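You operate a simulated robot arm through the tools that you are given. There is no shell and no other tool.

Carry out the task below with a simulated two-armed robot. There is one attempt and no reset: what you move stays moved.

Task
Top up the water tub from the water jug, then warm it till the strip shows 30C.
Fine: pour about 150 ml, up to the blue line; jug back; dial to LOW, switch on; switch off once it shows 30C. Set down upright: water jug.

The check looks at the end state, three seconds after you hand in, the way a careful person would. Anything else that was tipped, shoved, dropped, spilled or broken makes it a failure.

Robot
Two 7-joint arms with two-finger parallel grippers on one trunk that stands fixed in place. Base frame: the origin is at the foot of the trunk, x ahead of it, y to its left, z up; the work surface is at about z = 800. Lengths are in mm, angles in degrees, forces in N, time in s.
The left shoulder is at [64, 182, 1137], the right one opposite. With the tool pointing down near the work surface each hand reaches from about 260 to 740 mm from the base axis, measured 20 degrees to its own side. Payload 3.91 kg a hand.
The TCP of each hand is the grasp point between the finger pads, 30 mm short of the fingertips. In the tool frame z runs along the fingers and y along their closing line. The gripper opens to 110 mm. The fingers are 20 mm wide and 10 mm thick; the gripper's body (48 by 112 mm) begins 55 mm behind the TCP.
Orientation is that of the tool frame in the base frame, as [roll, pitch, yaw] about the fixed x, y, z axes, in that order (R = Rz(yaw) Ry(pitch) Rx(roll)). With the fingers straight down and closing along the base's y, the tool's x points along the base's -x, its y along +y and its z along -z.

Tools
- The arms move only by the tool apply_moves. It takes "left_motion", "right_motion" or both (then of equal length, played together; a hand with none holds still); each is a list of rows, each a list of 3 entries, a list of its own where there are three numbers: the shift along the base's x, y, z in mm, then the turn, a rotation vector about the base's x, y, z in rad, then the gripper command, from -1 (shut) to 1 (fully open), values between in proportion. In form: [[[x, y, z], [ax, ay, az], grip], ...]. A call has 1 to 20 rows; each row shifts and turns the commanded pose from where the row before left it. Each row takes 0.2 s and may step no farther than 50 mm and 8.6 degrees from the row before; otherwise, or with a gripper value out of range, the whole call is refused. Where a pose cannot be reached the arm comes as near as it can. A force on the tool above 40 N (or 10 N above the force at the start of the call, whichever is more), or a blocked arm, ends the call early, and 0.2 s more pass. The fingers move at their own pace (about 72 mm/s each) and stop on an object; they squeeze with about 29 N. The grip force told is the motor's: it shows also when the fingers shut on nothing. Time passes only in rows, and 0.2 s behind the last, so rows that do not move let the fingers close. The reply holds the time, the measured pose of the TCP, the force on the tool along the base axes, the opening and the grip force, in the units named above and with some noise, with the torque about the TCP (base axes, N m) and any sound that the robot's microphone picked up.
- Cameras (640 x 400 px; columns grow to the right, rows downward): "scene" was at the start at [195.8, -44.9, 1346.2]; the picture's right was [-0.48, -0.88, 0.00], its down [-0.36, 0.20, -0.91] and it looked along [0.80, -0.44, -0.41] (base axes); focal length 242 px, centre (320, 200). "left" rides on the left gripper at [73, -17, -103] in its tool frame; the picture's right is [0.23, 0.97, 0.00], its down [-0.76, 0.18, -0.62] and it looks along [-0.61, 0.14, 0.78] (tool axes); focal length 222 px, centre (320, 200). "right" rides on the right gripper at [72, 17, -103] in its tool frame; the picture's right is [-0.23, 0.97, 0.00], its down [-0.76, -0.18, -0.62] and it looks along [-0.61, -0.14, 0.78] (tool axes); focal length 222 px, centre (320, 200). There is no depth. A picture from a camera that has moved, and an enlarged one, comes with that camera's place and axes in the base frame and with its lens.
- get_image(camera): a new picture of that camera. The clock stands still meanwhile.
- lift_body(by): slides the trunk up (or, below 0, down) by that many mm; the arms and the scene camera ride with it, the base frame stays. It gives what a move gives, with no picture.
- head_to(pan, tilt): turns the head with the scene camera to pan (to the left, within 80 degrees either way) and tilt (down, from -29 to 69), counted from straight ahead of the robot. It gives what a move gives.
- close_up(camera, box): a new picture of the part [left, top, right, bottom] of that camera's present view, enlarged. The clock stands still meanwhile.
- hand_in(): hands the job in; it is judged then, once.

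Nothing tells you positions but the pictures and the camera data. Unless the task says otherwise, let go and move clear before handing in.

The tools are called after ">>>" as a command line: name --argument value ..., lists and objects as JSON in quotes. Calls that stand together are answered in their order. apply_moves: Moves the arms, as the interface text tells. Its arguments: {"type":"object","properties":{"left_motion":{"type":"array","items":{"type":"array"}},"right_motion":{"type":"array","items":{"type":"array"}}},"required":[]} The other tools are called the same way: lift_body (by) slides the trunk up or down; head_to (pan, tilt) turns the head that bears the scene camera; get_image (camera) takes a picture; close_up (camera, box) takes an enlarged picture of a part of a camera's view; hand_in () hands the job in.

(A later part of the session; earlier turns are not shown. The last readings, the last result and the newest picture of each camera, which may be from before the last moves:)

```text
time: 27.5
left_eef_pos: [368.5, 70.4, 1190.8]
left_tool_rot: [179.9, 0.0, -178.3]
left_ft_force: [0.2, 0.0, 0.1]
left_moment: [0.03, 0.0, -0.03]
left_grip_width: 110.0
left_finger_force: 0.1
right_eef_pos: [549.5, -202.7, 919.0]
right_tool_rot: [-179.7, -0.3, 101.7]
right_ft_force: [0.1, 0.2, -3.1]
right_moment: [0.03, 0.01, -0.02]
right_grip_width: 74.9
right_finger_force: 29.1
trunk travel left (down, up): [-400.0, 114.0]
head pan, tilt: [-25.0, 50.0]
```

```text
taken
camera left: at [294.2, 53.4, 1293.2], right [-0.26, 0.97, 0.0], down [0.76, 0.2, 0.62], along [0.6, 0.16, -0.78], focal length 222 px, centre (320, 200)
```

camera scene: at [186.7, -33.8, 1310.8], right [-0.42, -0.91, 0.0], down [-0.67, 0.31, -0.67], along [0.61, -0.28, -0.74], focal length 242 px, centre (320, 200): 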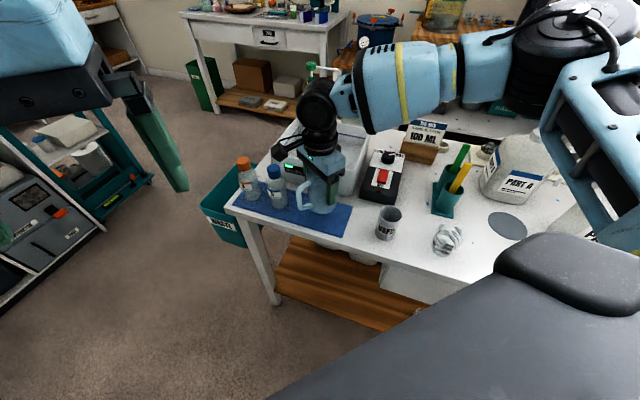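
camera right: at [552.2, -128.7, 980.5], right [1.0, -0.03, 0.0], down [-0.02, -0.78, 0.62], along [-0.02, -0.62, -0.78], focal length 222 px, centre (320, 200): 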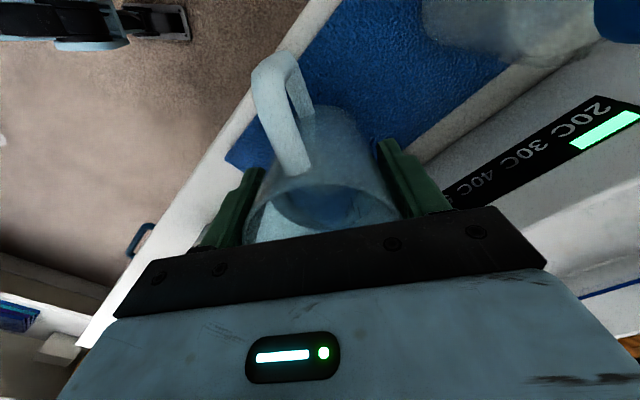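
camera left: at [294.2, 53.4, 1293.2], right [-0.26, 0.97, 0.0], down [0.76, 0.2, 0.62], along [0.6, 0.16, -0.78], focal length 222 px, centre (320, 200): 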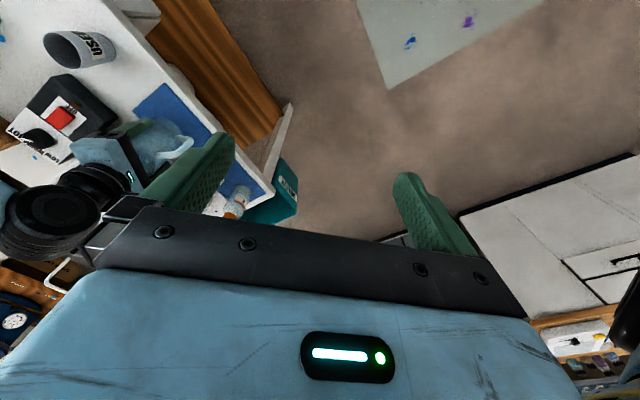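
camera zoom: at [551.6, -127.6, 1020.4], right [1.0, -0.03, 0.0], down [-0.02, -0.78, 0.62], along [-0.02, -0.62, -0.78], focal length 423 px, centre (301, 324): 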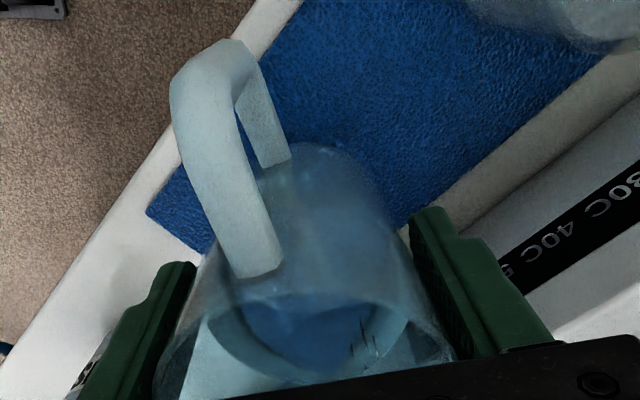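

I'll zoom into the tub's inside to judge its present water level against the blue line.

>>> close_up --camera "scene" --box '[270, 100, 330, 160]'

>>> close_up --camera "scene" --box '[330, 110, 400, 190]'

```text
6.67 times, centred on (300, 130) of scene
camera zoom: at [186.7, -33.8, 1310.8], right [-0.42, -0.91, 0.0], down [-0.67, 0.31, -0.67], along [0.61, -0.28, -0.74], focal length 1614 px, centre (453, 667)
```

zoom: 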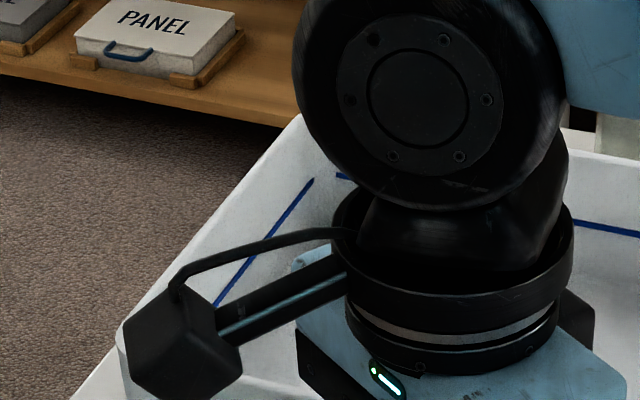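

```text
5.00 times, centred on (365, 150) of scene
camera zoom: at [186.7, -33.8, 1310.8], right [-0.42, -0.91, 0.0], down [-0.67, 0.31, -0.67], along [0.61, -0.28, -0.74], focal length 1210 px, centre (95, 450)
```

zoom: 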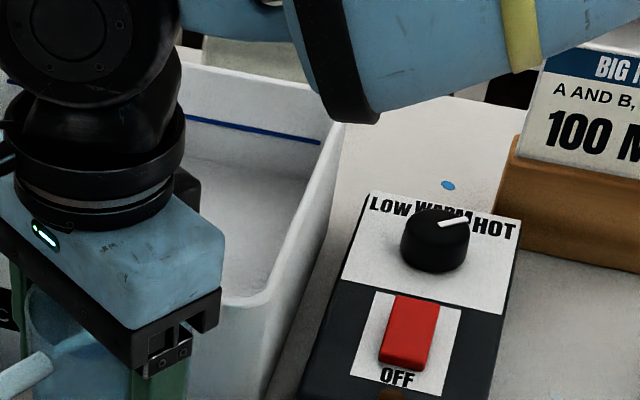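

The water seems to stand about 70 mm deep, so pouring should start only past about 45° of tilt. I'll lift to z about 1003, turn the spout towards the pour direction, and tilt 30° while still in front of the tub.

>>> apply_moves --right_motion '[[[0, 0, 14], [0, 0, 0], -1], [[0, 0, 14], [0, 0, 0], -1], [[0, 0, 14], [0, 0, 0], -1], [[0, 0, 14], [0, 0, 0], -1], [[0, 0, 14], [0, 0, 0], -1], [[0, 0, 14], [0, 0, 0], -1], [[8, -3, 0], [0, 0, -0.0943], -1], [[8, -3, 0], [0, 0, -0.0943], -1], [[8, -3, 0], [0, 0, -0.0943], -1], [[8, -3, 0], [0, 0, -0.0943], -1], [[0, 0, 0], [0, 0, 0], -1]]'

>>> apply_moves --right_motion '[[[0, 0, 0], [0.1, -0.0174, 0], -1], [[0, 0, 0], [0.1, -0.0174, 0], -1], [[0, 0, 0], [0.1, -0.0174, 0], -1], [[0, 0, 0], [0.1, -0.0174, 0], -1], [[0, 0, 0], [0.1, -0.0174, 0], -1], [[0, 0, 0], [0, 0, 0], -1]]'

>>> get_image --camera "scene"

>>> get_image --camera "right"

```text
time: 29.9
left_eef_pos: [367.6, 71.4, 1190.2]
left_tool_rot: [179.9, -0.2, -178.2]
left_ft_force: [-1.0, -0.1, 0.1]
left_moment: [-0.01, 0.04, 0.01]
left_grip_width: 110.1
left_finger_force: 0.1
right_eef_pos: [583.1, -217.2, 1003.7]
right_tool_rot: [-179.7, -0.3, 79.8]
right_ft_force: [0.4, -0.6, -2.2]
right_moment: [-0.02, -0.01, 0.03]
right_grip_width: 74.9
right_finger_force: 29.3
trunk travel left (down, up): [-400.0, 114.0]
head pan, tilt: [-25.0, 50.0]
```

```text
time: 31.3
left_eef_pos: [368.0, 72.2, 1190.9]
left_tool_rot: [180.0, -0.3, -178.3]
left_ft_force: [-0.5, 0.7, -0.5]
left_moment: [0.01, -0.02, -0.03]
left_grip_width: 110.0
left_finger_force: 0.0
right_eef_pos: [583.1, -216.6, 1002.3]
right_tool_rot: [-179.7, -29.4, 80.0]
right_ft_force: [0.4, 1.0, -3.1]
right_moment: [-0.04, 0.0, 0.0]
right_grip_width: 75.0
right_finger_force: 29.1
trunk travel left (down, up): [-400.0, 114.0]
head pan, tilt: [-25.0, 50.0]
```

```text
taken
camera scene: at [186.7, -33.5, 1310.7], right [-0.42, -0.91, 0.0], down [-0.67, 0.31, -0.67], along [0.61, -0.28, -0.74], focal length 242 px, centre (320, 200)
```

scene: 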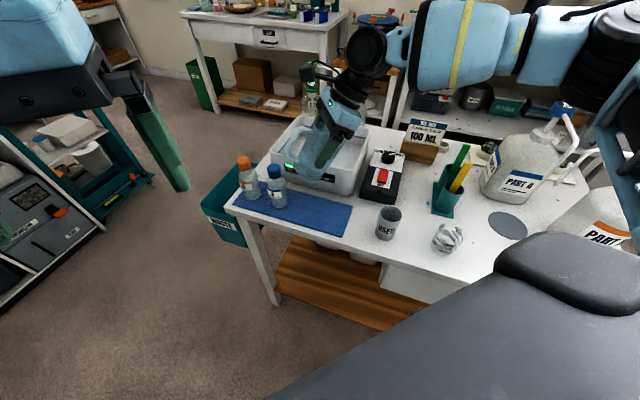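

```text
taken
camera right: at [600.9, -204.7, 1126.6], right [0.92, -0.36, -0.12], down [-0.34, -0.92, 0.17], along [-0.17, -0.12, -0.98], focal length 222 px, centre (320, 200)
```

right: 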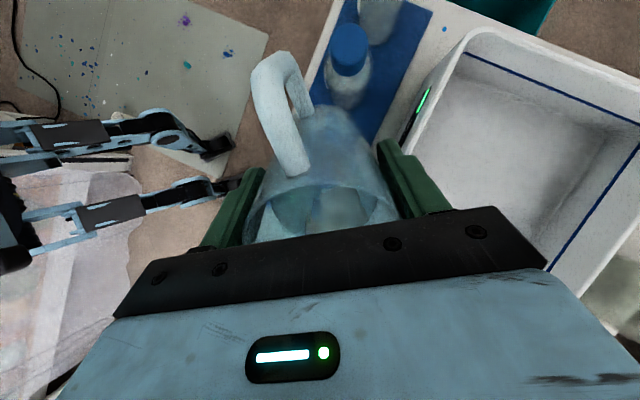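

The jug is held firmly at about 29° with no spill, and the wrist camera now looks into the tub. I'll zoom in on the tub's level there, then move forward over it.

>>> close_up --camera "right" --box '[400, 20, 640, 260]'

>>> apply_moves --right_motion '[[[12, -3, 0], [0, 0, 0], -1], [[12, -3, 0], [0, 0, 0], -1], [[12, -3, 0], [0, 0, 0], -1], [[12, -3, 0], [0, 0, 0], -1], [[12, -3, 0], [0, 0, 0], -1], [[12, -3, 0], [0, 0, 0], -1], [[0, 0, 0], [0, 0, 0], -1]]'

>>> get_image --camera "scene"

>>> get_image --camera "right"

```text
1.67 times, centred on (520, 140) of right
camera zoom: at [600.9, -204.7, 1126.6], right [0.92, -0.36, -0.12], down [-0.34, -0.92, 0.17], along [-0.17, -0.12, -0.98], focal length 370 px, centre (-13, 300)
```

zoom: 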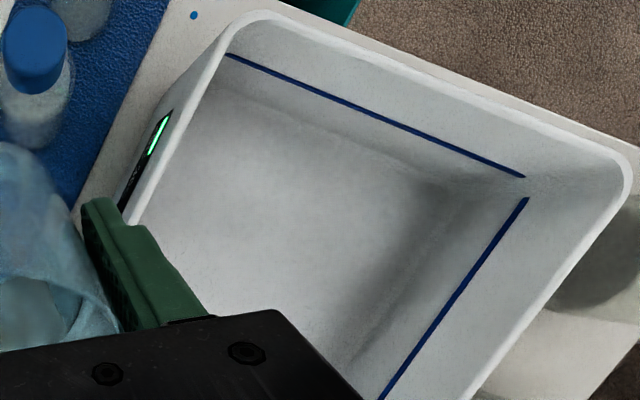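

```text
time: 32.9
left_eef_pos: [367.4, 71.7, 1190.3]
left_tool_rot: [-179.9, -0.2, -178.4]
left_ft_force: [1.5, -0.1, -0.1]
left_moment: [0.01, 0.0, 0.02]
left_grip_width: 110.3
left_finger_force: 0.0
right_eef_pos: [655.5, -233.3, 1001.8]
right_tool_rot: [-179.6, -29.4, 79.9]
right_ft_force: [0.1, -1.1, -2.9]
right_moment: [-0.02, 0.0, 0.02]
right_grip_width: 74.8
right_finger_force: 29.0
trunk travel left (down, up): [-400.0, 114.0]
head pan, tilt: [-25.0, 50.0]
```

```text
taken
camera scene: at [186.5, -33.8, 1310.7], right [-0.42, -0.91, 0.0], down [-0.67, 0.31, -0.67], along [0.61, -0.28, -0.74], focal length 242 px, centre (320, 200)
```

scene: 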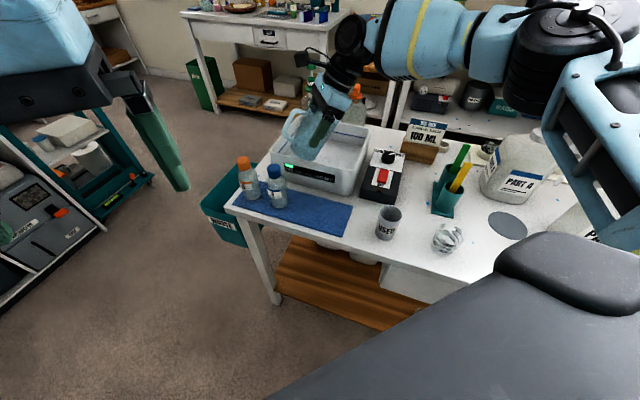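

```text
taken
camera right: at [673.1, -223.1, 1125.7], right [0.92, -0.36, -0.12], down [-0.34, -0.92, 0.17], along [-0.17, -0.12, -0.98], focal length 222 px, centre (320, 200)
```

right: 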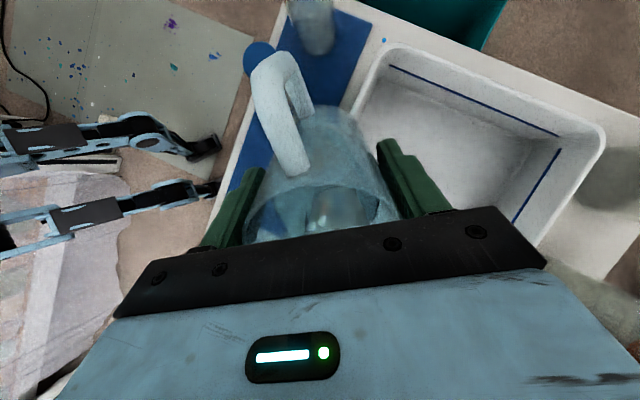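

The jug is over the tub's near edge. I'll shift about 20 mm further in and tilt to about 46°, then check for the start of the pour.

>>> apply_moves --right_motion '[[[10, -2, 0], [0.0492, -0.0087, 0], -1], [[10, -2, 0], [0.0492, -0.0087, 0], -1], [[0, 0, 0], [0.0985, -0.0174, 0], -1], [[0, 0, 0], [0.0985, -0.0174, 0], -1], [[0, 0, 0], [0, 0, 0], -1]]'

>>> close_up --camera "scene" --box '[250, 70, 410, 210]'

>>> get_image --camera "right"

```text
time: 34.1
left_eef_pos: [368.7, 71.3, 1191.0]
left_tool_rot: [180.0, -0.2, -178.4]
left_ft_force: [-1.2, 0.6, 0.4]
left_moment: [-0.01, 0.0, -0.03]
left_grip_width: 109.9
left_finger_force: 0.1
right_eef_pos: [676.1, -237.5, 1002.6]
right_tool_rot: [-179.9, -46.5, 79.9]
right_ft_force: [-0.3, -0.3, -2.8]
right_moment: [-0.06, -0.01, 0.02]
right_grip_width: 74.9
right_finger_force: 29.7
trunk travel left (down, up): [-400.0, 114.0]
head pan, tilt: [-25.0, 50.0]
```

```text
2.86 times, centred on (330, 140) of scene
camera zoom: at [186.6, -33.6, 1310.7], right [-0.42, -0.91, 0.0], down [-0.67, 0.31, -0.67], along [0.61, -0.28, -0.74], focal length 692 px, centre (291, 371)
```

zoom: 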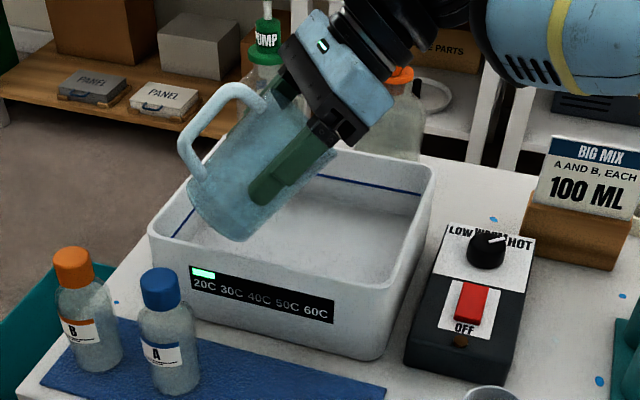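

```text
taken
camera right: at [686.7, -263.9, 1124.5], right [0.93, -0.32, -0.17], down [-0.34, -0.93, -0.12], along [-0.12, 0.17, -0.98], focal length 222 px, centre (320, 200)
```

right: 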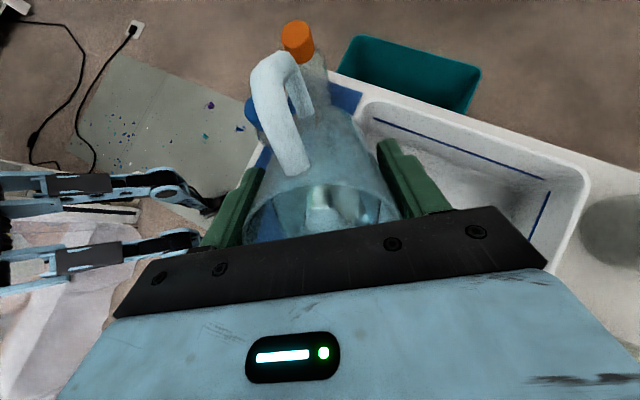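

The jug is at 46.5° over the tub, and the weight hasn't changed at about 2.8 N. I'll tilt a few degrees at a time and watch weight, sound and picture.

>>> apply_moves --right_motion '[[[0, 0, 0], [0.0492, -0.0087, 0], -1], [[0, 0, 0], [0.0492, -0.0087, 0], -1], [[0, 0, 0], [0, 0, 0], -1], [[0, 0, 0], [0, 0, 0], -1]]'

>>> close_up --camera "scene" --box '[250, 70, 410, 210]'

```text
time: 35.1
left_eef_pos: [368.0, 71.3, 1190.1]
left_tool_rot: [-180.0, -0.3, -178.2]
left_ft_force: [0.7, 0.4, 0.2]
left_moment: [0.01, -0.01, -0.02]
left_grip_width: 109.9
left_finger_force: 0.0
right_eef_pos: [675.6, -238.0, 1002.5]
right_tool_rot: [-179.7, -52.3, 79.9]
right_ft_force: [0.0, 0.3, -2.7]
right_moment: [-0.03, 0.03, 0.02]
right_grip_width: 74.8
right_finger_force: 29.1
trunk travel left (down, up): [-400.0, 114.0]
head pan, tilt: [-25.0, 50.0]
```

```text
2.86 times, centred on (330, 140) of scene
camera zoom: at [186.8, -33.8, 1310.7], right [-0.42, -0.91, 0.0], down [-0.67, 0.31, -0.67], along [0.61, -0.28, -0.74], focal length 692 px, centre (291, 371)
```

zoom: 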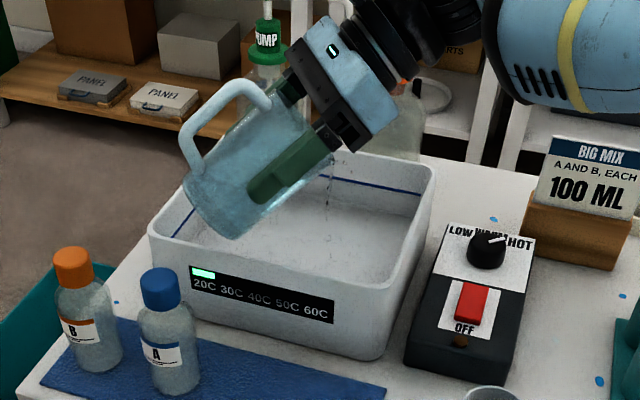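

A thin stream has started, falling well inside the tub. I'll hold here, read the weight, and then tilt slowly.

>>> apply_moves --right_motion '[[[0, 0, 0], [0, 0, 0], -1], [[0, 0, 0], [0, 0, 0], -1], [[0, 0, 0], [0, 0, 0], -1]]'

>>> close_up --camera "scene" --box '[260, 80, 380, 200]'

>>> close_up --camera "right" --box '[200, 60, 600, 290]'

```text
time: 35.9
left_eef_pos: [367.3, 71.4, 1189.3]
left_tool_rot: [-179.9, -0.1, -178.3]
left_ft_force: [-0.1, -0.3, -0.5]
left_moment: [0.0, 0.01, -0.02]
left_grip_width: 110.2
left_finger_force: 0.0
right_eef_pos: [675.0, -237.7, 1003.2]
right_tool_rot: [-179.8, -52.3, 79.9]
right_ft_force: [-0.1, 0.6, -2.6]
right_moment: [-0.08, 0.0, -0.02]
right_grip_width: 74.7
right_finger_force: 28.7
trunk travel left (down, up): [-400.0, 114.0]
head pan, tilt: [-25.0, 50.0]
```

```text
3.33 times, centred on (320, 140) of scene
camera zoom: at [186.7, -33.7, 1310.7], right [-0.42, -0.91, 0.0], down [-0.67, 0.31, -0.67], along [0.61, -0.28, -0.74], focal length 807 px, centre (320, 400)
```

zoom: 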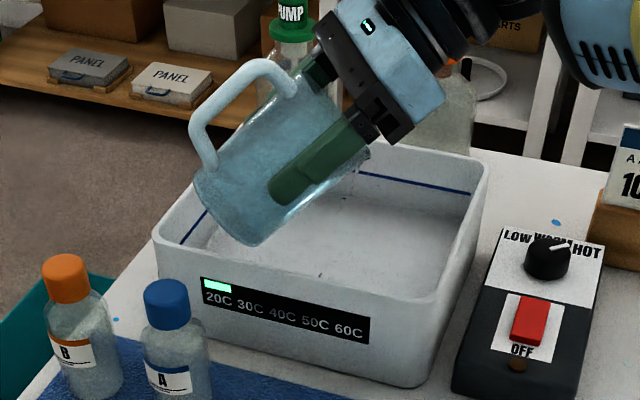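

```text
1.60 times, centred on (400, 175) of right
camera zoom: at [684.4, -276.0, 1121.6], right [0.94, -0.3, -0.18], down [-0.34, -0.91, -0.22], along [-0.1, 0.27, -0.96], focal length 355 px, centre (192, 240)
```

zoom: 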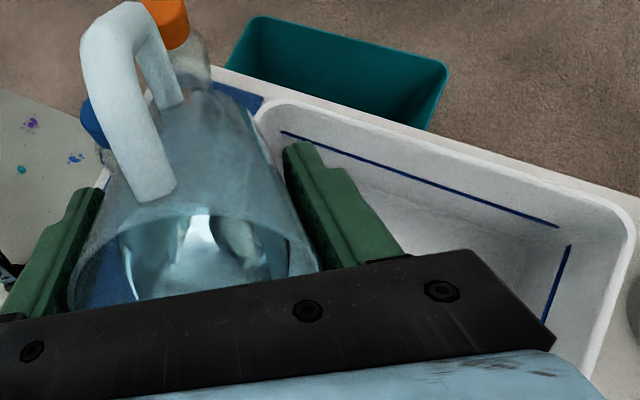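

The pour starts at about 52°. I'll go on to about 58° in small steps.

>>> apply_moves --right_motion '[[[0, 0, 0], [0.0345, -0.0061, 0], -1], [[0, 0, 0], [0.0345, -0.0061, 0], -1], [[0, 0, 0], [0.0345, -0.0061, 0], -1], [[0, 0, 0], [0, 0, 0], -1], [[0, 0, 0], [0, 0, 0], -1], [[0, 0, 0], [0, 0, 0], -1]]'

>>> close_up --camera "scene" --box '[260, 80, 380, 200]'

>>> apply_moves --right_motion '[[[0, 0, 0], [0, 0, 0], -1]]'

>>> apply_moves --right_motion '[[[0, 0, 0], [0, 0, 0], -1]]'

```text
time: 37.3
left_eef_pos: [368.4, 72.0, 1189.6]
left_tool_rot: [180.0, -0.2, -178.3]
left_ft_force: [-0.7, -0.7, 0.0]
left_moment: [0.01, 0.0, 0.02]
left_grip_width: 110.0
left_finger_force: 0.0
right_eef_pos: [676.5, -237.5, 1002.4]
right_tool_rot: [-179.7, -58.3, 80.0]
right_ft_force: [0.3, 0.4, -2.0]
right_moment: [-0.04, 0.0, -0.02]
right_grip_width: 74.9
right_finger_force: 28.6
trunk travel left (down, up): [-400.0, 114.0]
head pan, tilt: [-25.0, 50.0]
```

```text
3.33 times, centred on (320, 140) of scene
camera zoom: at [186.7, -33.7, 1310.7], right [-0.42, -0.91, 0.0], down [-0.67, 0.31, -0.67], along [0.61, -0.28, -0.74], focal length 807 px, centre (320, 400)
```

zoom: 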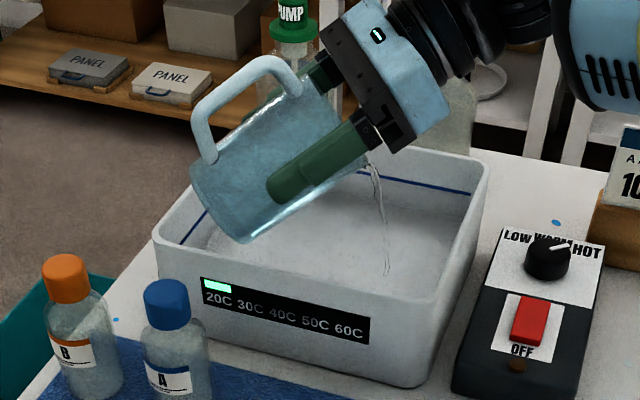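

```text
time: 37.7
left_eef_pos: [368.2, 72.7, 1190.6]
left_tool_rot: [-180.0, -0.1, -178.3]
left_ft_force: [0.3, 0.1, 1.0]
left_moment: [0.04, 0.0, -0.04]
left_grip_width: 109.9
left_finger_force: 0.0
right_eef_pos: [676.1, -237.5, 1001.7]
right_tool_rot: [-179.7, -58.4, 79.9]
right_ft_force: [1.3, 0.8, -1.7]
right_moment: [-0.09, 0.0, -0.02]
right_grip_width: 75.0
right_finger_force: 29.1
trunk travel left (down, up): [-400.0, 114.0]
head pan, tilt: [-25.0, 50.0]
```

```text
time: 38.1
left_eef_pos: [367.4, 72.2, 1190.0]
left_tool_rot: [180.0, -0.2, -178.1]
left_ft_force: [-0.3, 0.0, 0.2]
left_moment: [-0.01, 0.01, 0.03]
left_grip_width: 110.0
left_finger_force: 0.0
right_eef_pos: [676.6, -236.5, 1002.7]
right_tool_rot: [-179.7, -58.2, 79.9]
right_ft_force: [0.1, 0.1, -3.5]
right_moment: [-0.06, -0.01, 0.03]
right_grip_width: 74.5
right_finger_force: 28.5
trunk travel left (down, up): [-400.0, 114.0]
head pan, tilt: [-25.0, 50.0]
```

A clear stream falls into the tub. I'll hold and keep sampling the weight.

>>> apply_moves --right_motion '[[[0, 0, 0], [0, 0, 0], -1]]'

>>> apply_moves --right_motion '[[[0, 0, 0], [0, 0, 0], -1]]'

>>> apply_moves --right_motion '[[[0, 0, 0], [0, 0, 0], -1]]'

>>> close_up --camera "scene" --box '[260, 80, 380, 200]'

>>> close_up --camera "right" --box '[200, 60, 600, 290]'

```text
time: 38.5
left_eef_pos: [368.2, 71.3, 1191.4]
left_tool_rot: [-180.0, -0.2, -178.3]
left_ft_force: [0.2, 0.0, 0.0]
left_moment: [0.0, -0.01, 0.0]
left_grip_width: 110.2
left_finger_force: 0.0
right_eef_pos: [676.8, -237.4, 1002.3]
right_tool_rot: [-179.7, -58.3, 79.9]
right_ft_force: [-0.2, 0.1, -2.1]
right_moment: [-0.04, 0.01, 0.03]
right_grip_width: 74.9
right_finger_force: 28.7
trunk travel left (down, up): [-400.0, 114.0]
head pan, tilt: [-25.0, 50.0]
```

```text
time: 38.9
left_eef_pos: [367.6, 72.1, 1189.9]
left_tool_rot: [180.0, -0.2, -178.2]
left_ft_force: [-0.6, 0.1, 0.3]
left_moment: [-0.01, 0.01, 0.0]
left_grip_width: 110.2
left_finger_force: 0.1
right_eef_pos: [676.0, -237.3, 1002.7]
right_tool_rot: [-179.7, -58.3, 79.9]
right_ft_force: [0.2, 0.3, -1.5]
right_moment: [-0.07, -0.01, 0.02]
right_grip_width: 75.0
right_finger_force: 29.7
trunk travel left (down, up): [-400.0, 114.0]
head pan, tilt: [-25.0, 50.0]
```

```text
time: 39.3
left_eef_pos: [368.0, 70.9, 1190.2]
left_tool_rot: [-180.0, -0.3, -178.2]
left_ft_force: [0.2, -0.3, -0.5]
left_moment: [0.0, 0.03, 0.0]
left_grip_width: 110.1
left_finger_force: 0.1
right_eef_pos: [675.8, -238.8, 1001.6]
right_tool_rot: [-179.7, -58.3, 79.9]
right_ft_force: [0.8, 0.3, -2.5]
right_moment: [-0.08, 0.0, -0.01]
right_grip_width: 74.7
right_finger_force: 29.0
trunk travel left (down, up): [-400.0, 114.0]
head pan, tilt: [-25.0, 50.0]
```

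```text
3.33 times, centred on (320, 140) of scene
camera zoom: at [186.7, -33.7, 1310.7], right [-0.42, -0.91, 0.0], down [-0.67, 0.31, -0.67], along [0.61, -0.28, -0.74], focal length 807 px, centre (320, 400)
```

zoom: 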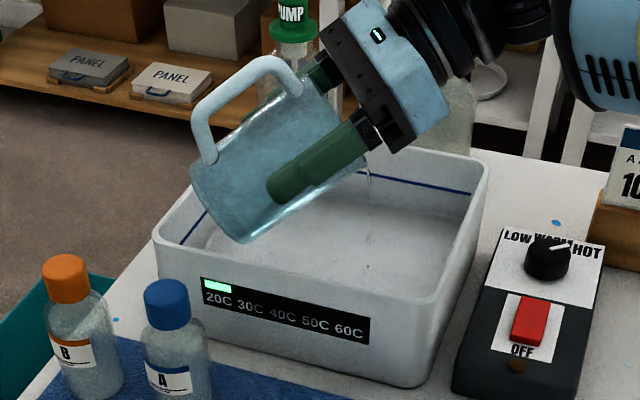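

```text
1.60 times, centred on (400, 175) of right
camera zoom: at [682.6, -288.2, 1116.6], right [0.94, -0.28, -0.2], down [-0.34, -0.89, -0.32], along [-0.08, 0.37, -0.93], focal length 355 px, centre (192, 240)
```

zoom: 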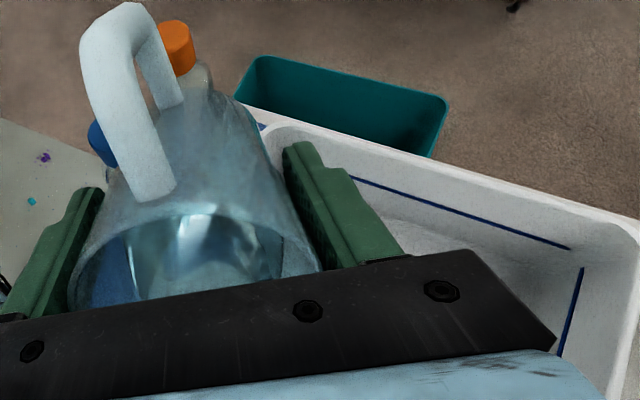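

Flow nearly stopped at 58°, with roughly 50–60 ml out by weight. I'll tilt on to about 64°.

>>> apply_moves --right_motion '[[[0, 0, 0], [0.0345, -0.0061, 0], -1], [[0, 0, 0], [0.0345, -0.0061, 0], -1], [[0, 0, 0], [0.0345, -0.0061, 0], -1], [[0, 0, 0], [0, 0, 0], -1], [[0, 0, 0], [0, 0, 0], -1], [[0, 0, 0], [0, 0, 0], -1], [[0, 0, 0], [0, 0, 0], -1], [[0, 0, 0], [0, 0, 0], -1], [[0, 0, 0], [0, 0, 0], -1], [[0, 0, 0], [0, 0, 0], -1]]'

>>> apply_moves --right_motion '[[[0, 0, 0], [0, 0, 0], -1]]'

>>> apply_moves --right_motion '[[[0, 0, 0], [0, 0, 0], -1]]'

>>> close_up --camera "scene" --box '[260, 80, 380, 200]'

>>> close_up --camera "scene" --box '[320, 110, 380, 160]'

```text
time: 41.5
left_eef_pos: [368.3, 71.6, 1190.2]
left_tool_rot: [-179.9, -0.2, -178.3]
left_ft_force: [0.4, 0.2, -0.4]
left_moment: [0.02, 0.04, -0.03]
left_grip_width: 109.7
left_finger_force: 0.0
right_eef_pos: [675.2, -237.1, 1003.2]
right_tool_rot: [-179.7, -64.2, 79.9]
right_ft_force: [0.9, -1.1, -1.4]
right_moment: [-0.04, 0.0, 0.04]
right_grip_width: 74.6
right_finger_force: 29.3
trunk travel left (down, up): [-400.0, 114.0]
head pan, tilt: [-25.0, 50.0]
```

```text
time: 41.9
left_eef_pos: [367.8, 72.0, 1190.7]
left_tool_rot: [-180.0, -0.2, -178.4]
left_ft_force: [-0.2, -0.2, 0.0]
left_moment: [-0.03, 0.0, -0.02]
left_grip_width: 110.4
left_finger_force: 0.0
right_eef_pos: [675.1, -236.9, 1003.0]
right_tool_rot: [-179.7, -64.3, 79.9]
right_ft_force: [-0.4, -0.4, -1.7]
right_moment: [-0.07, 0.01, -0.02]
right_grip_width: 74.6
right_finger_force: 28.8
trunk travel left (down, up): [-400.0, 114.0]
head pan, tilt: [-25.0, 50.0]
```

```text
time: 42.3
left_eef_pos: [367.3, 71.7, 1189.1]
left_tool_rot: [180.0, -0.1, -178.3]
left_ft_force: [0.2, -1.0, 0.2]
left_moment: [-0.02, 0.01, 0.0]
left_grip_width: 110.1
left_finger_force: 0.0
right_eef_pos: [674.9, -237.4, 1002.7]
right_tool_rot: [-179.7, -64.4, 79.9]
right_ft_force: [-0.1, -0.1, -1.6]
right_moment: [-0.02, 0.0, 0.0]
right_grip_width: 74.7
right_finger_force: 29.2
trunk travel left (down, up): [-400.0, 114.0]
head pan, tilt: [-25.0, 50.0]
```

```text
3.33 times, centred on (320, 140) of scene
camera zoom: at [186.7, -33.7, 1310.7], right [-0.42, -0.91, 0.0], down [-0.67, 0.31, -0.67], along [0.61, -0.28, -0.74], focal length 807 px, centre (320, 400)
```

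zoom: 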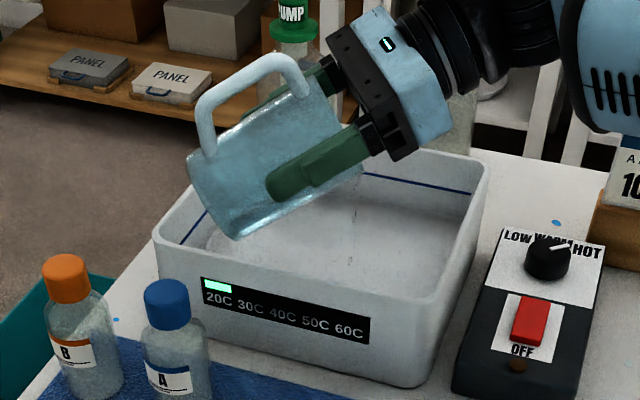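

```text
8.00 times, centred on (350, 135) of scene
camera zoom: at [186.7, -33.7, 1310.7], right [-0.42, -0.91, 0.0], down [-0.67, 0.31, -0.67], along [0.61, -0.28, -0.74], focal length 1937 px, centre (80, 720)
```

zoom: 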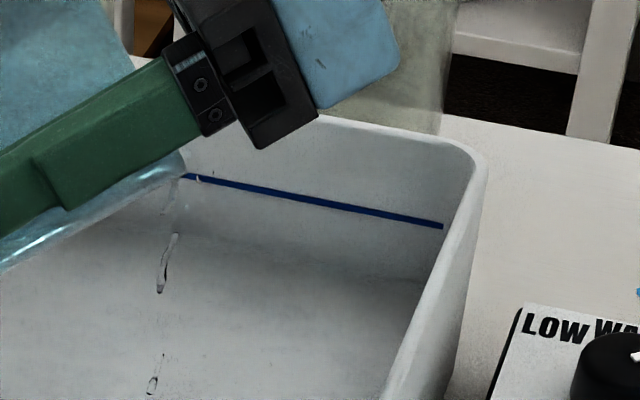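

About 110 ml seems to be out so far. I'll look closely at the tub wall for the real waterline relative to the blue line.

>>> close_up --camera "scene" --box '[345, 125, 385, 155]'

>>> close_up --camera "right" --box '[420, 130, 600, 290]'

>>> close_up --camera "right" --box '[230, 120, 430, 260]'

```text
13.33 times, centred on (365, 140) of scene
camera zoom: at [186.7, -33.7, 1310.7], right [-0.42, -0.91, 0.0], down [-0.67, 0.31, -0.67], along [0.61, -0.28, -0.74], focal length 3228 px, centre (-280, 1000)
```

zoom: 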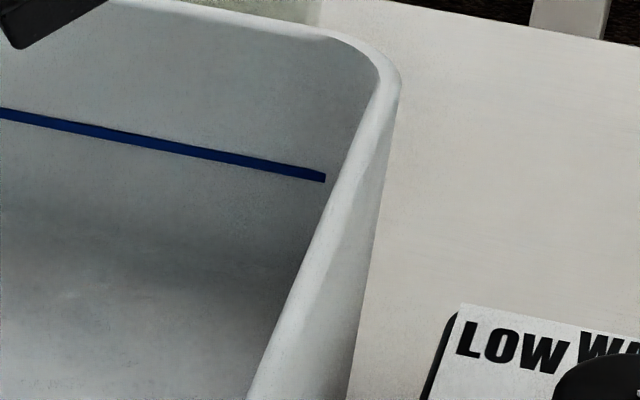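

```text
2.50 times, centred on (510, 210) of right
camera zoom: at [679.9, -299.9, 1111.0], right [0.94, -0.26, -0.21], down [-0.33, -0.85, -0.42], along [-0.07, 0.46, -0.89], focal length 555 px, centre (-155, 175)
```

zoom: 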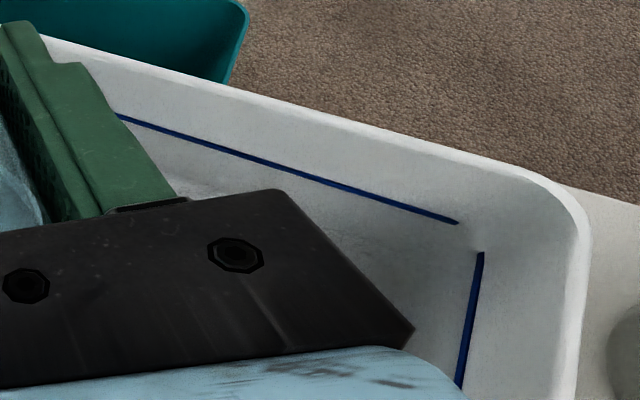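

```text
2.86 times, centred on (330, 190) of right
camera zoom: at [679.9, -299.9, 1111.0], right [0.94, -0.26, -0.21], down [-0.33, -0.85, -0.42], along [-0.07, 0.46, -0.89], focal length 635 px, centre (291, 229)
```

zoom: 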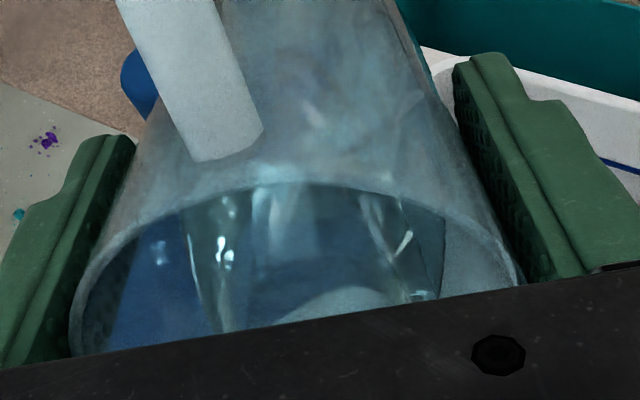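

The waterline is hard to see, so I'll go by weight. I'll take several samples here to average out the noise.

>>> apply_moves --right_motion '[[[0, 0, 0], [0, 0, 0], -1]]'

>>> apply_moves --right_motion '[[[0, 0, 0], [0, 0, 0], -1]]'

>>> apply_moves --right_motion '[[[0, 0, 0], [0, 0, 0], -1]]'

>>> apply_moves --right_motion '[[[0, 0, 0], [0, 0, 0], -1]]'

>>> apply_moves --right_motion '[[[0, 0, 0], [0, 0, 0], -1]]'

>>> apply_moves --right_motion '[[[0, 0, 0], [0, 0, 0], -1]]'

>>> close_up --camera "scene" --box '[260, 80, 380, 200]'

```text
time: 42.7
left_eef_pos: [367.8, 72.5, 1190.6]
left_tool_rot: [-180.0, -0.3, -178.3]
left_ft_force: [0.6, 0.5, -0.3]
left_moment: [0.03, 0.01, -0.04]
left_grip_width: 109.8
left_finger_force: 0.0
right_eef_pos: [676.3, -236.8, 1000.9]
right_tool_rot: [-179.7, -64.2, 79.9]
right_ft_force: [0.7, 0.5, -1.1]
right_moment: [-0.02, -0.02, -0.01]
right_grip_width: 74.6
right_finger_force: 28.6
trunk travel left (down, up): [-400.0, 114.0]
head pan, tilt: [-25.0, 50.0]
```

```text
time: 43.1
left_eef_pos: [367.4, 71.4, 1190.0]
left_tool_rot: [-180.0, -0.2, -178.3]
left_ft_force: [-0.4, -0.3, 0.9]
left_moment: [-0.03, 0.02, -0.02]
left_grip_width: 109.9
left_finger_force: 0.1
right_eef_pos: [674.7, -237.9, 1002.3]
right_tool_rot: [-179.8, -64.3, 79.9]
right_ft_force: [1.0, 0.4, -2.5]
right_moment: [-0.03, 0.0, 0.0]
right_grip_width: 74.5
right_finger_force: 29.0
trunk travel left (down, up): [-400.0, 114.0]
head pan, tilt: [-25.0, 50.0]
```

```text
time: 43.5
left_eef_pos: [368.6, 71.3, 1190.6]
left_tool_rot: [-179.9, -0.3, -178.3]
left_ft_force: [0.7, -0.3, -0.1]
left_moment: [-0.03, 0.0, 0.01]
left_grip_width: 110.2
left_finger_force: 0.0
right_eef_pos: [675.0, -238.1, 1002.5]
right_tool_rot: [-179.7, -64.4, 80.0]
right_ft_force: [0.3, 0.5, -1.6]
right_moment: [-0.03, 0.01, 0.03]
right_grip_width: 74.7
right_finger_force: 28.9
trunk travel left (down, up): [-400.0, 114.0]
head pan, tilt: [-25.0, 50.0]
```

```text
time: 43.9
left_eef_pos: [367.3, 71.3, 1190.1]
left_tool_rot: [179.9, -0.2, -178.2]
left_ft_force: [-0.1, -0.1, -0.7]
left_moment: [-0.02, 0.02, 0.01]
left_grip_width: 109.9
left_finger_force: 0.1
right_eef_pos: [674.7, -236.2, 1002.6]
right_tool_rot: [-179.8, -64.3, 79.9]
right_ft_force: [-0.5, 0.2, -1.9]
right_moment: [-0.03, -0.01, -0.06]
right_grip_width: 74.7
right_finger_force: 28.4
trunk travel left (down, up): [-400.0, 114.0]
head pan, tilt: [-25.0, 50.0]
```

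```text
time: 44.3
left_eef_pos: [367.8, 70.6, 1190.6]
left_tool_rot: [-180.0, -0.2, -178.3]
left_ft_force: [0.0, 0.0, -1.0]
left_moment: [0.01, -0.01, -0.02]
left_grip_width: 109.7
left_finger_force: 0.0
right_eef_pos: [673.9, -237.7, 1001.1]
right_tool_rot: [-179.8, -64.3, 79.9]
right_ft_force: [-0.4, -0.1, -2.5]
right_moment: [-0.03, 0.02, 0.01]
right_grip_width: 74.4
right_finger_force: 28.5
trunk travel left (down, up): [-400.0, 114.0]
head pan, tilt: [-25.0, 50.0]
```

```text
time: 44.7
left_eef_pos: [366.6, 71.7, 1190.5]
left_tool_rot: [-180.0, -0.3, -178.3]
left_ft_force: [0.0, 0.1, 0.4]
left_moment: [-0.01, 0.07, -0.01]
left_grip_width: 110.2
left_finger_force: 0.1
right_eef_pos: [675.2, -237.4, 1003.1]
right_tool_rot: [-179.7, -64.4, 79.9]
right_ft_force: [0.1, 0.0, -2.7]
right_moment: [-0.04, 0.0, -0.02]
right_grip_width: 74.9
right_finger_force: 29.1
trunk travel left (down, up): [-400.0, 114.0]
head pan, tilt: [-25.0, 50.0]
```

```text
3.33 times, centred on (320, 140) of scene
camera zoom: at [186.7, -33.7, 1310.7], right [-0.42, -0.91, 0.0], down [-0.67, 0.31, -0.67], along [0.61, -0.28, -0.74], focal length 807 px, centre (320, 400)
```

zoom: 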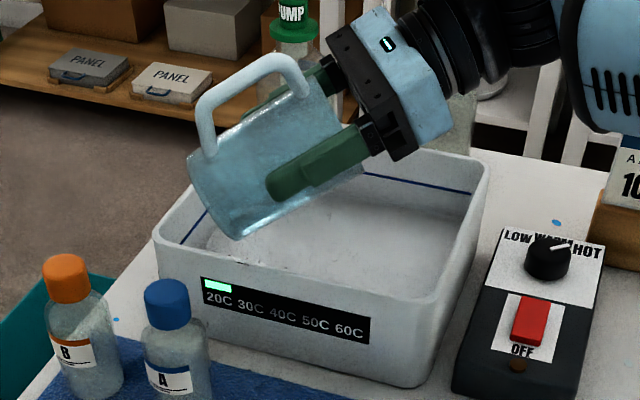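

By weight I estimate roughly 90–110 ml poured. I'll tilt a few more degrees to about 67°, let it run out, then check.

>>> apply_moves --right_motion '[[[0, 0, 0], [0.0246, -0.0043, 0], -1], [[0, 0, 0], [0.0246, -0.0043, 0], -1], [[0, 0, 0], [0, 0, 0], -1], [[0, 0, 0], [0, 0, 0], -1], [[0, 0, 0], [0, 0, 0], -1], [[0, 0, 0], [0, 0, 0], -1]]'

>>> close_up --camera "scene" --box '[260, 80, 380, 200]'

>>> apply_moves --right_motion '[[[0, 0, 0], [0, 0, 0], -1], [[0, 0, 0], [0, 0, 0], -1], [[0, 0, 0], [0, 0, 0], -1], [[0, 0, 0], [0, 0, 0], -1]]'

>>> apply_moves --right_motion '[[[0, 0, 0], [0, 0, 0], -1]]'

>>> apply_moves --right_motion '[[[0, 0, 0], [0, 0, 0], -1]]'

>>> apply_moves --right_motion '[[[0, 0, 0], [0, 0, 0], -1]]'

>>> apply_moves --right_motion '[[[0, 0, 0], [0, 0, 0], -1]]'

```text
time: 46.1
left_eef_pos: [367.9, 71.4, 1190.1]
left_tool_rot: [180.0, -0.1, -178.3]
left_ft_force: [-0.4, 0.0, -0.4]
left_moment: [-0.01, -0.03, -0.02]
left_grip_width: 109.9
left_finger_force: 0.0
right_eef_pos: [674.5, -237.4, 1002.8]
right_tool_rot: [-179.8, -67.2, 80.0]
right_ft_force: [0.8, -0.7, -1.7]
right_moment: [-0.04, 0.01, 0.01]
right_grip_width: 74.5
right_finger_force: 28.6
trunk travel left (down, up): [-400.0, 114.0]
head pan, tilt: [-25.0, 50.0]
```

```text
3.33 times, centred on (320, 140) of scene
camera zoom: at [186.7, -33.7, 1310.7], right [-0.42, -0.91, 0.0], down [-0.67, 0.31, -0.67], along [0.61, -0.28, -0.74], focal length 807 px, centre (320, 400)
```

zoom: 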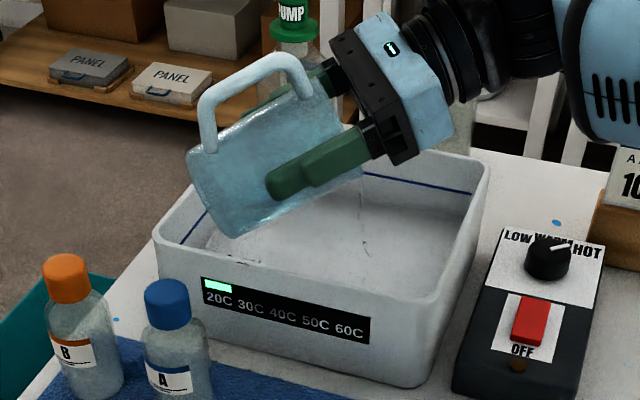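

```text
time: 47.1
left_eef_pos: [368.3, 70.8, 1190.5]
left_tool_rot: [179.9, -0.3, -178.2]
left_ft_force: [0.9, -0.6, 0.7]
left_moment: [0.0, 0.01, 0.01]
left_grip_width: 110.0
left_finger_force: 0.0
right_eef_pos: [675.2, -238.5, 1003.4]
right_tool_rot: [-179.8, -67.2, 79.9]
right_ft_force: [-0.3, 0.5, -1.6]
right_moment: [-0.02, 0.02, 0.01]
right_grip_width: 74.2
right_finger_force: 28.9
trunk travel left (down, up): [-400.0, 114.0]
head pan, tilt: [-25.0, 50.0]
```

```text
time: 47.5
left_eef_pos: [367.0, 71.7, 1190.4]
left_tool_rot: [180.0, -0.2, -178.3]
left_ft_force: [0.3, -0.3, -0.3]
left_moment: [-0.05, 0.01, 0.01]
left_grip_width: 110.0
left_finger_force: 0.1
right_eef_pos: [674.9, -236.7, 1002.0]
right_tool_rot: [-179.6, -67.3, 79.9]
right_ft_force: [0.2, -0.8, -2.0]
right_moment: [-0.02, -0.02, -0.01]
right_grip_width: 74.6
right_finger_force: 29.0
trunk travel left (down, up): [-400.0, 114.0]
head pan, tilt: [-25.0, 50.0]
```

```text
time: 47.9
left_eef_pos: [367.9, 70.8, 1189.7]
left_tool_rot: [-179.9, -0.1, -178.4]
left_ft_force: [-0.6, 0.0, -0.4]
left_moment: [0.02, -0.01, -0.04]
left_grip_width: 110.0
left_finger_force: 0.0
right_eef_pos: [675.2, -237.3, 1002.7]
right_tool_rot: [-179.6, -67.2, 80.0]
right_ft_force: [0.3, 0.7, -1.7]
right_moment: [-0.06, 0.01, 0.0]
right_grip_width: 74.4
right_finger_force: 29.0
trunk travel left (down, up): [-400.0, 114.0]
head pan, tilt: [-25.0, 50.0]
```

```text
time: 48.3
left_eef_pos: [368.7, 71.4, 1191.0]
left_tool_rot: [-180.0, -0.2, -178.3]
left_ft_force: [0.3, 0.3, -0.4]
left_moment: [-0.03, -0.01, -0.04]
left_grip_width: 109.9
left_finger_force: 0.0
right_eef_pos: [676.4, -237.7, 1003.1]
right_tool_rot: [-179.8, -67.2, 79.9]
right_ft_force: [0.1, 0.3, -2.0]
right_moment: [-0.06, 0.01, -0.01]
right_grip_width: 74.6
right_finger_force: 28.4
trunk travel left (down, up): [-400.0, 114.0]
head pan, tilt: [-25.0, 50.0]
```

```text
time: 48.7
left_eef_pos: [368.5, 72.1, 1190.6]
left_tool_rot: [179.9, -0.2, -178.3]
left_ft_force: [-0.8, 0.6, 0.5]
left_moment: [0.0, 0.03, 0.0]
left_grip_width: 109.9
left_finger_force: 0.1
right_eef_pos: [674.3, -237.5, 1002.9]
right_tool_rot: [-179.7, -67.1, 79.9]
right_ft_force: [0.0, -0.2, -1.0]
right_moment: [-0.07, 0.05, -0.03]
right_grip_width: 74.6
right_finger_force: 29.1
trunk travel left (down, up): [-400.0, 114.0]
head pan, tilt: [-25.0, 50.0]
```

By weight about 112 ml is out, with sizeable noise. I'll zoom hard on the tub wall just under the blue line to see whether the water surface shows.

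>>> close_up --camera "right" --box '[455, 150, 575, 240]'

>>> close_up --camera "scene" --box '[300, 125, 360, 170]'

>>> close_up --camera "left" --box '[0, 60, 260, 230]'

```text
4.44 times, centred on (515, 195) of right
camera zoom: at [678.8, -305.4, 1107.7], right [0.94, -0.25, -0.21], down [-0.32, -0.83, -0.46], along [-0.06, 0.5, -0.86], focal length 987 px, centre (-547, 222)
```

zoom: 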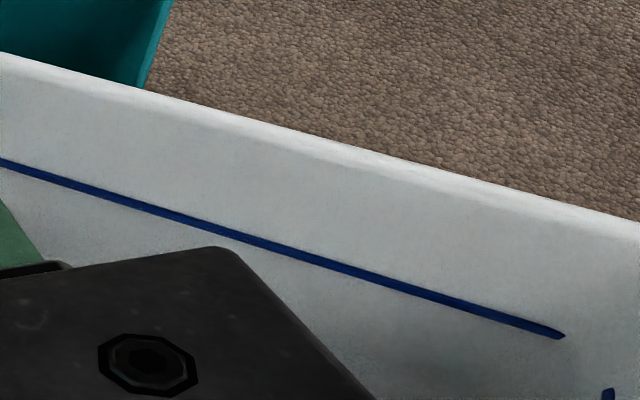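

```text
8.89 times, centred on (330, 148) of scene
camera zoom: at [186.7, -33.6, 1310.7], right [-0.42, -0.91, 0.0], down [-0.67, 0.31, -0.67], along [0.61, -0.28, -0.74], focal length 2152 px, centre (231, 667)
```

zoom: 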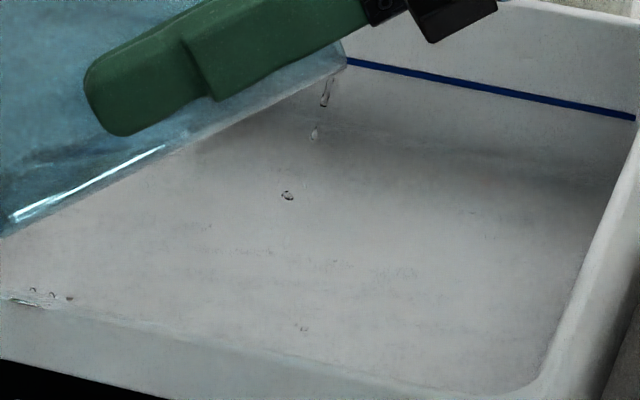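

```text
2.35 times, centred on (130, 145) of left
camera zoom: at [294.3, 53.5, 1293.2], right [-0.26, 0.97, 0.0], down [0.76, 0.2, 0.62], along [0.6, 0.16, -0.78], focal length 523 px, centre (767, 329)
```

zoom: 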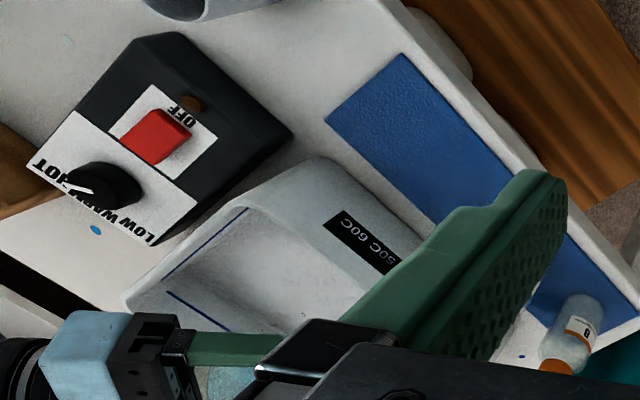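

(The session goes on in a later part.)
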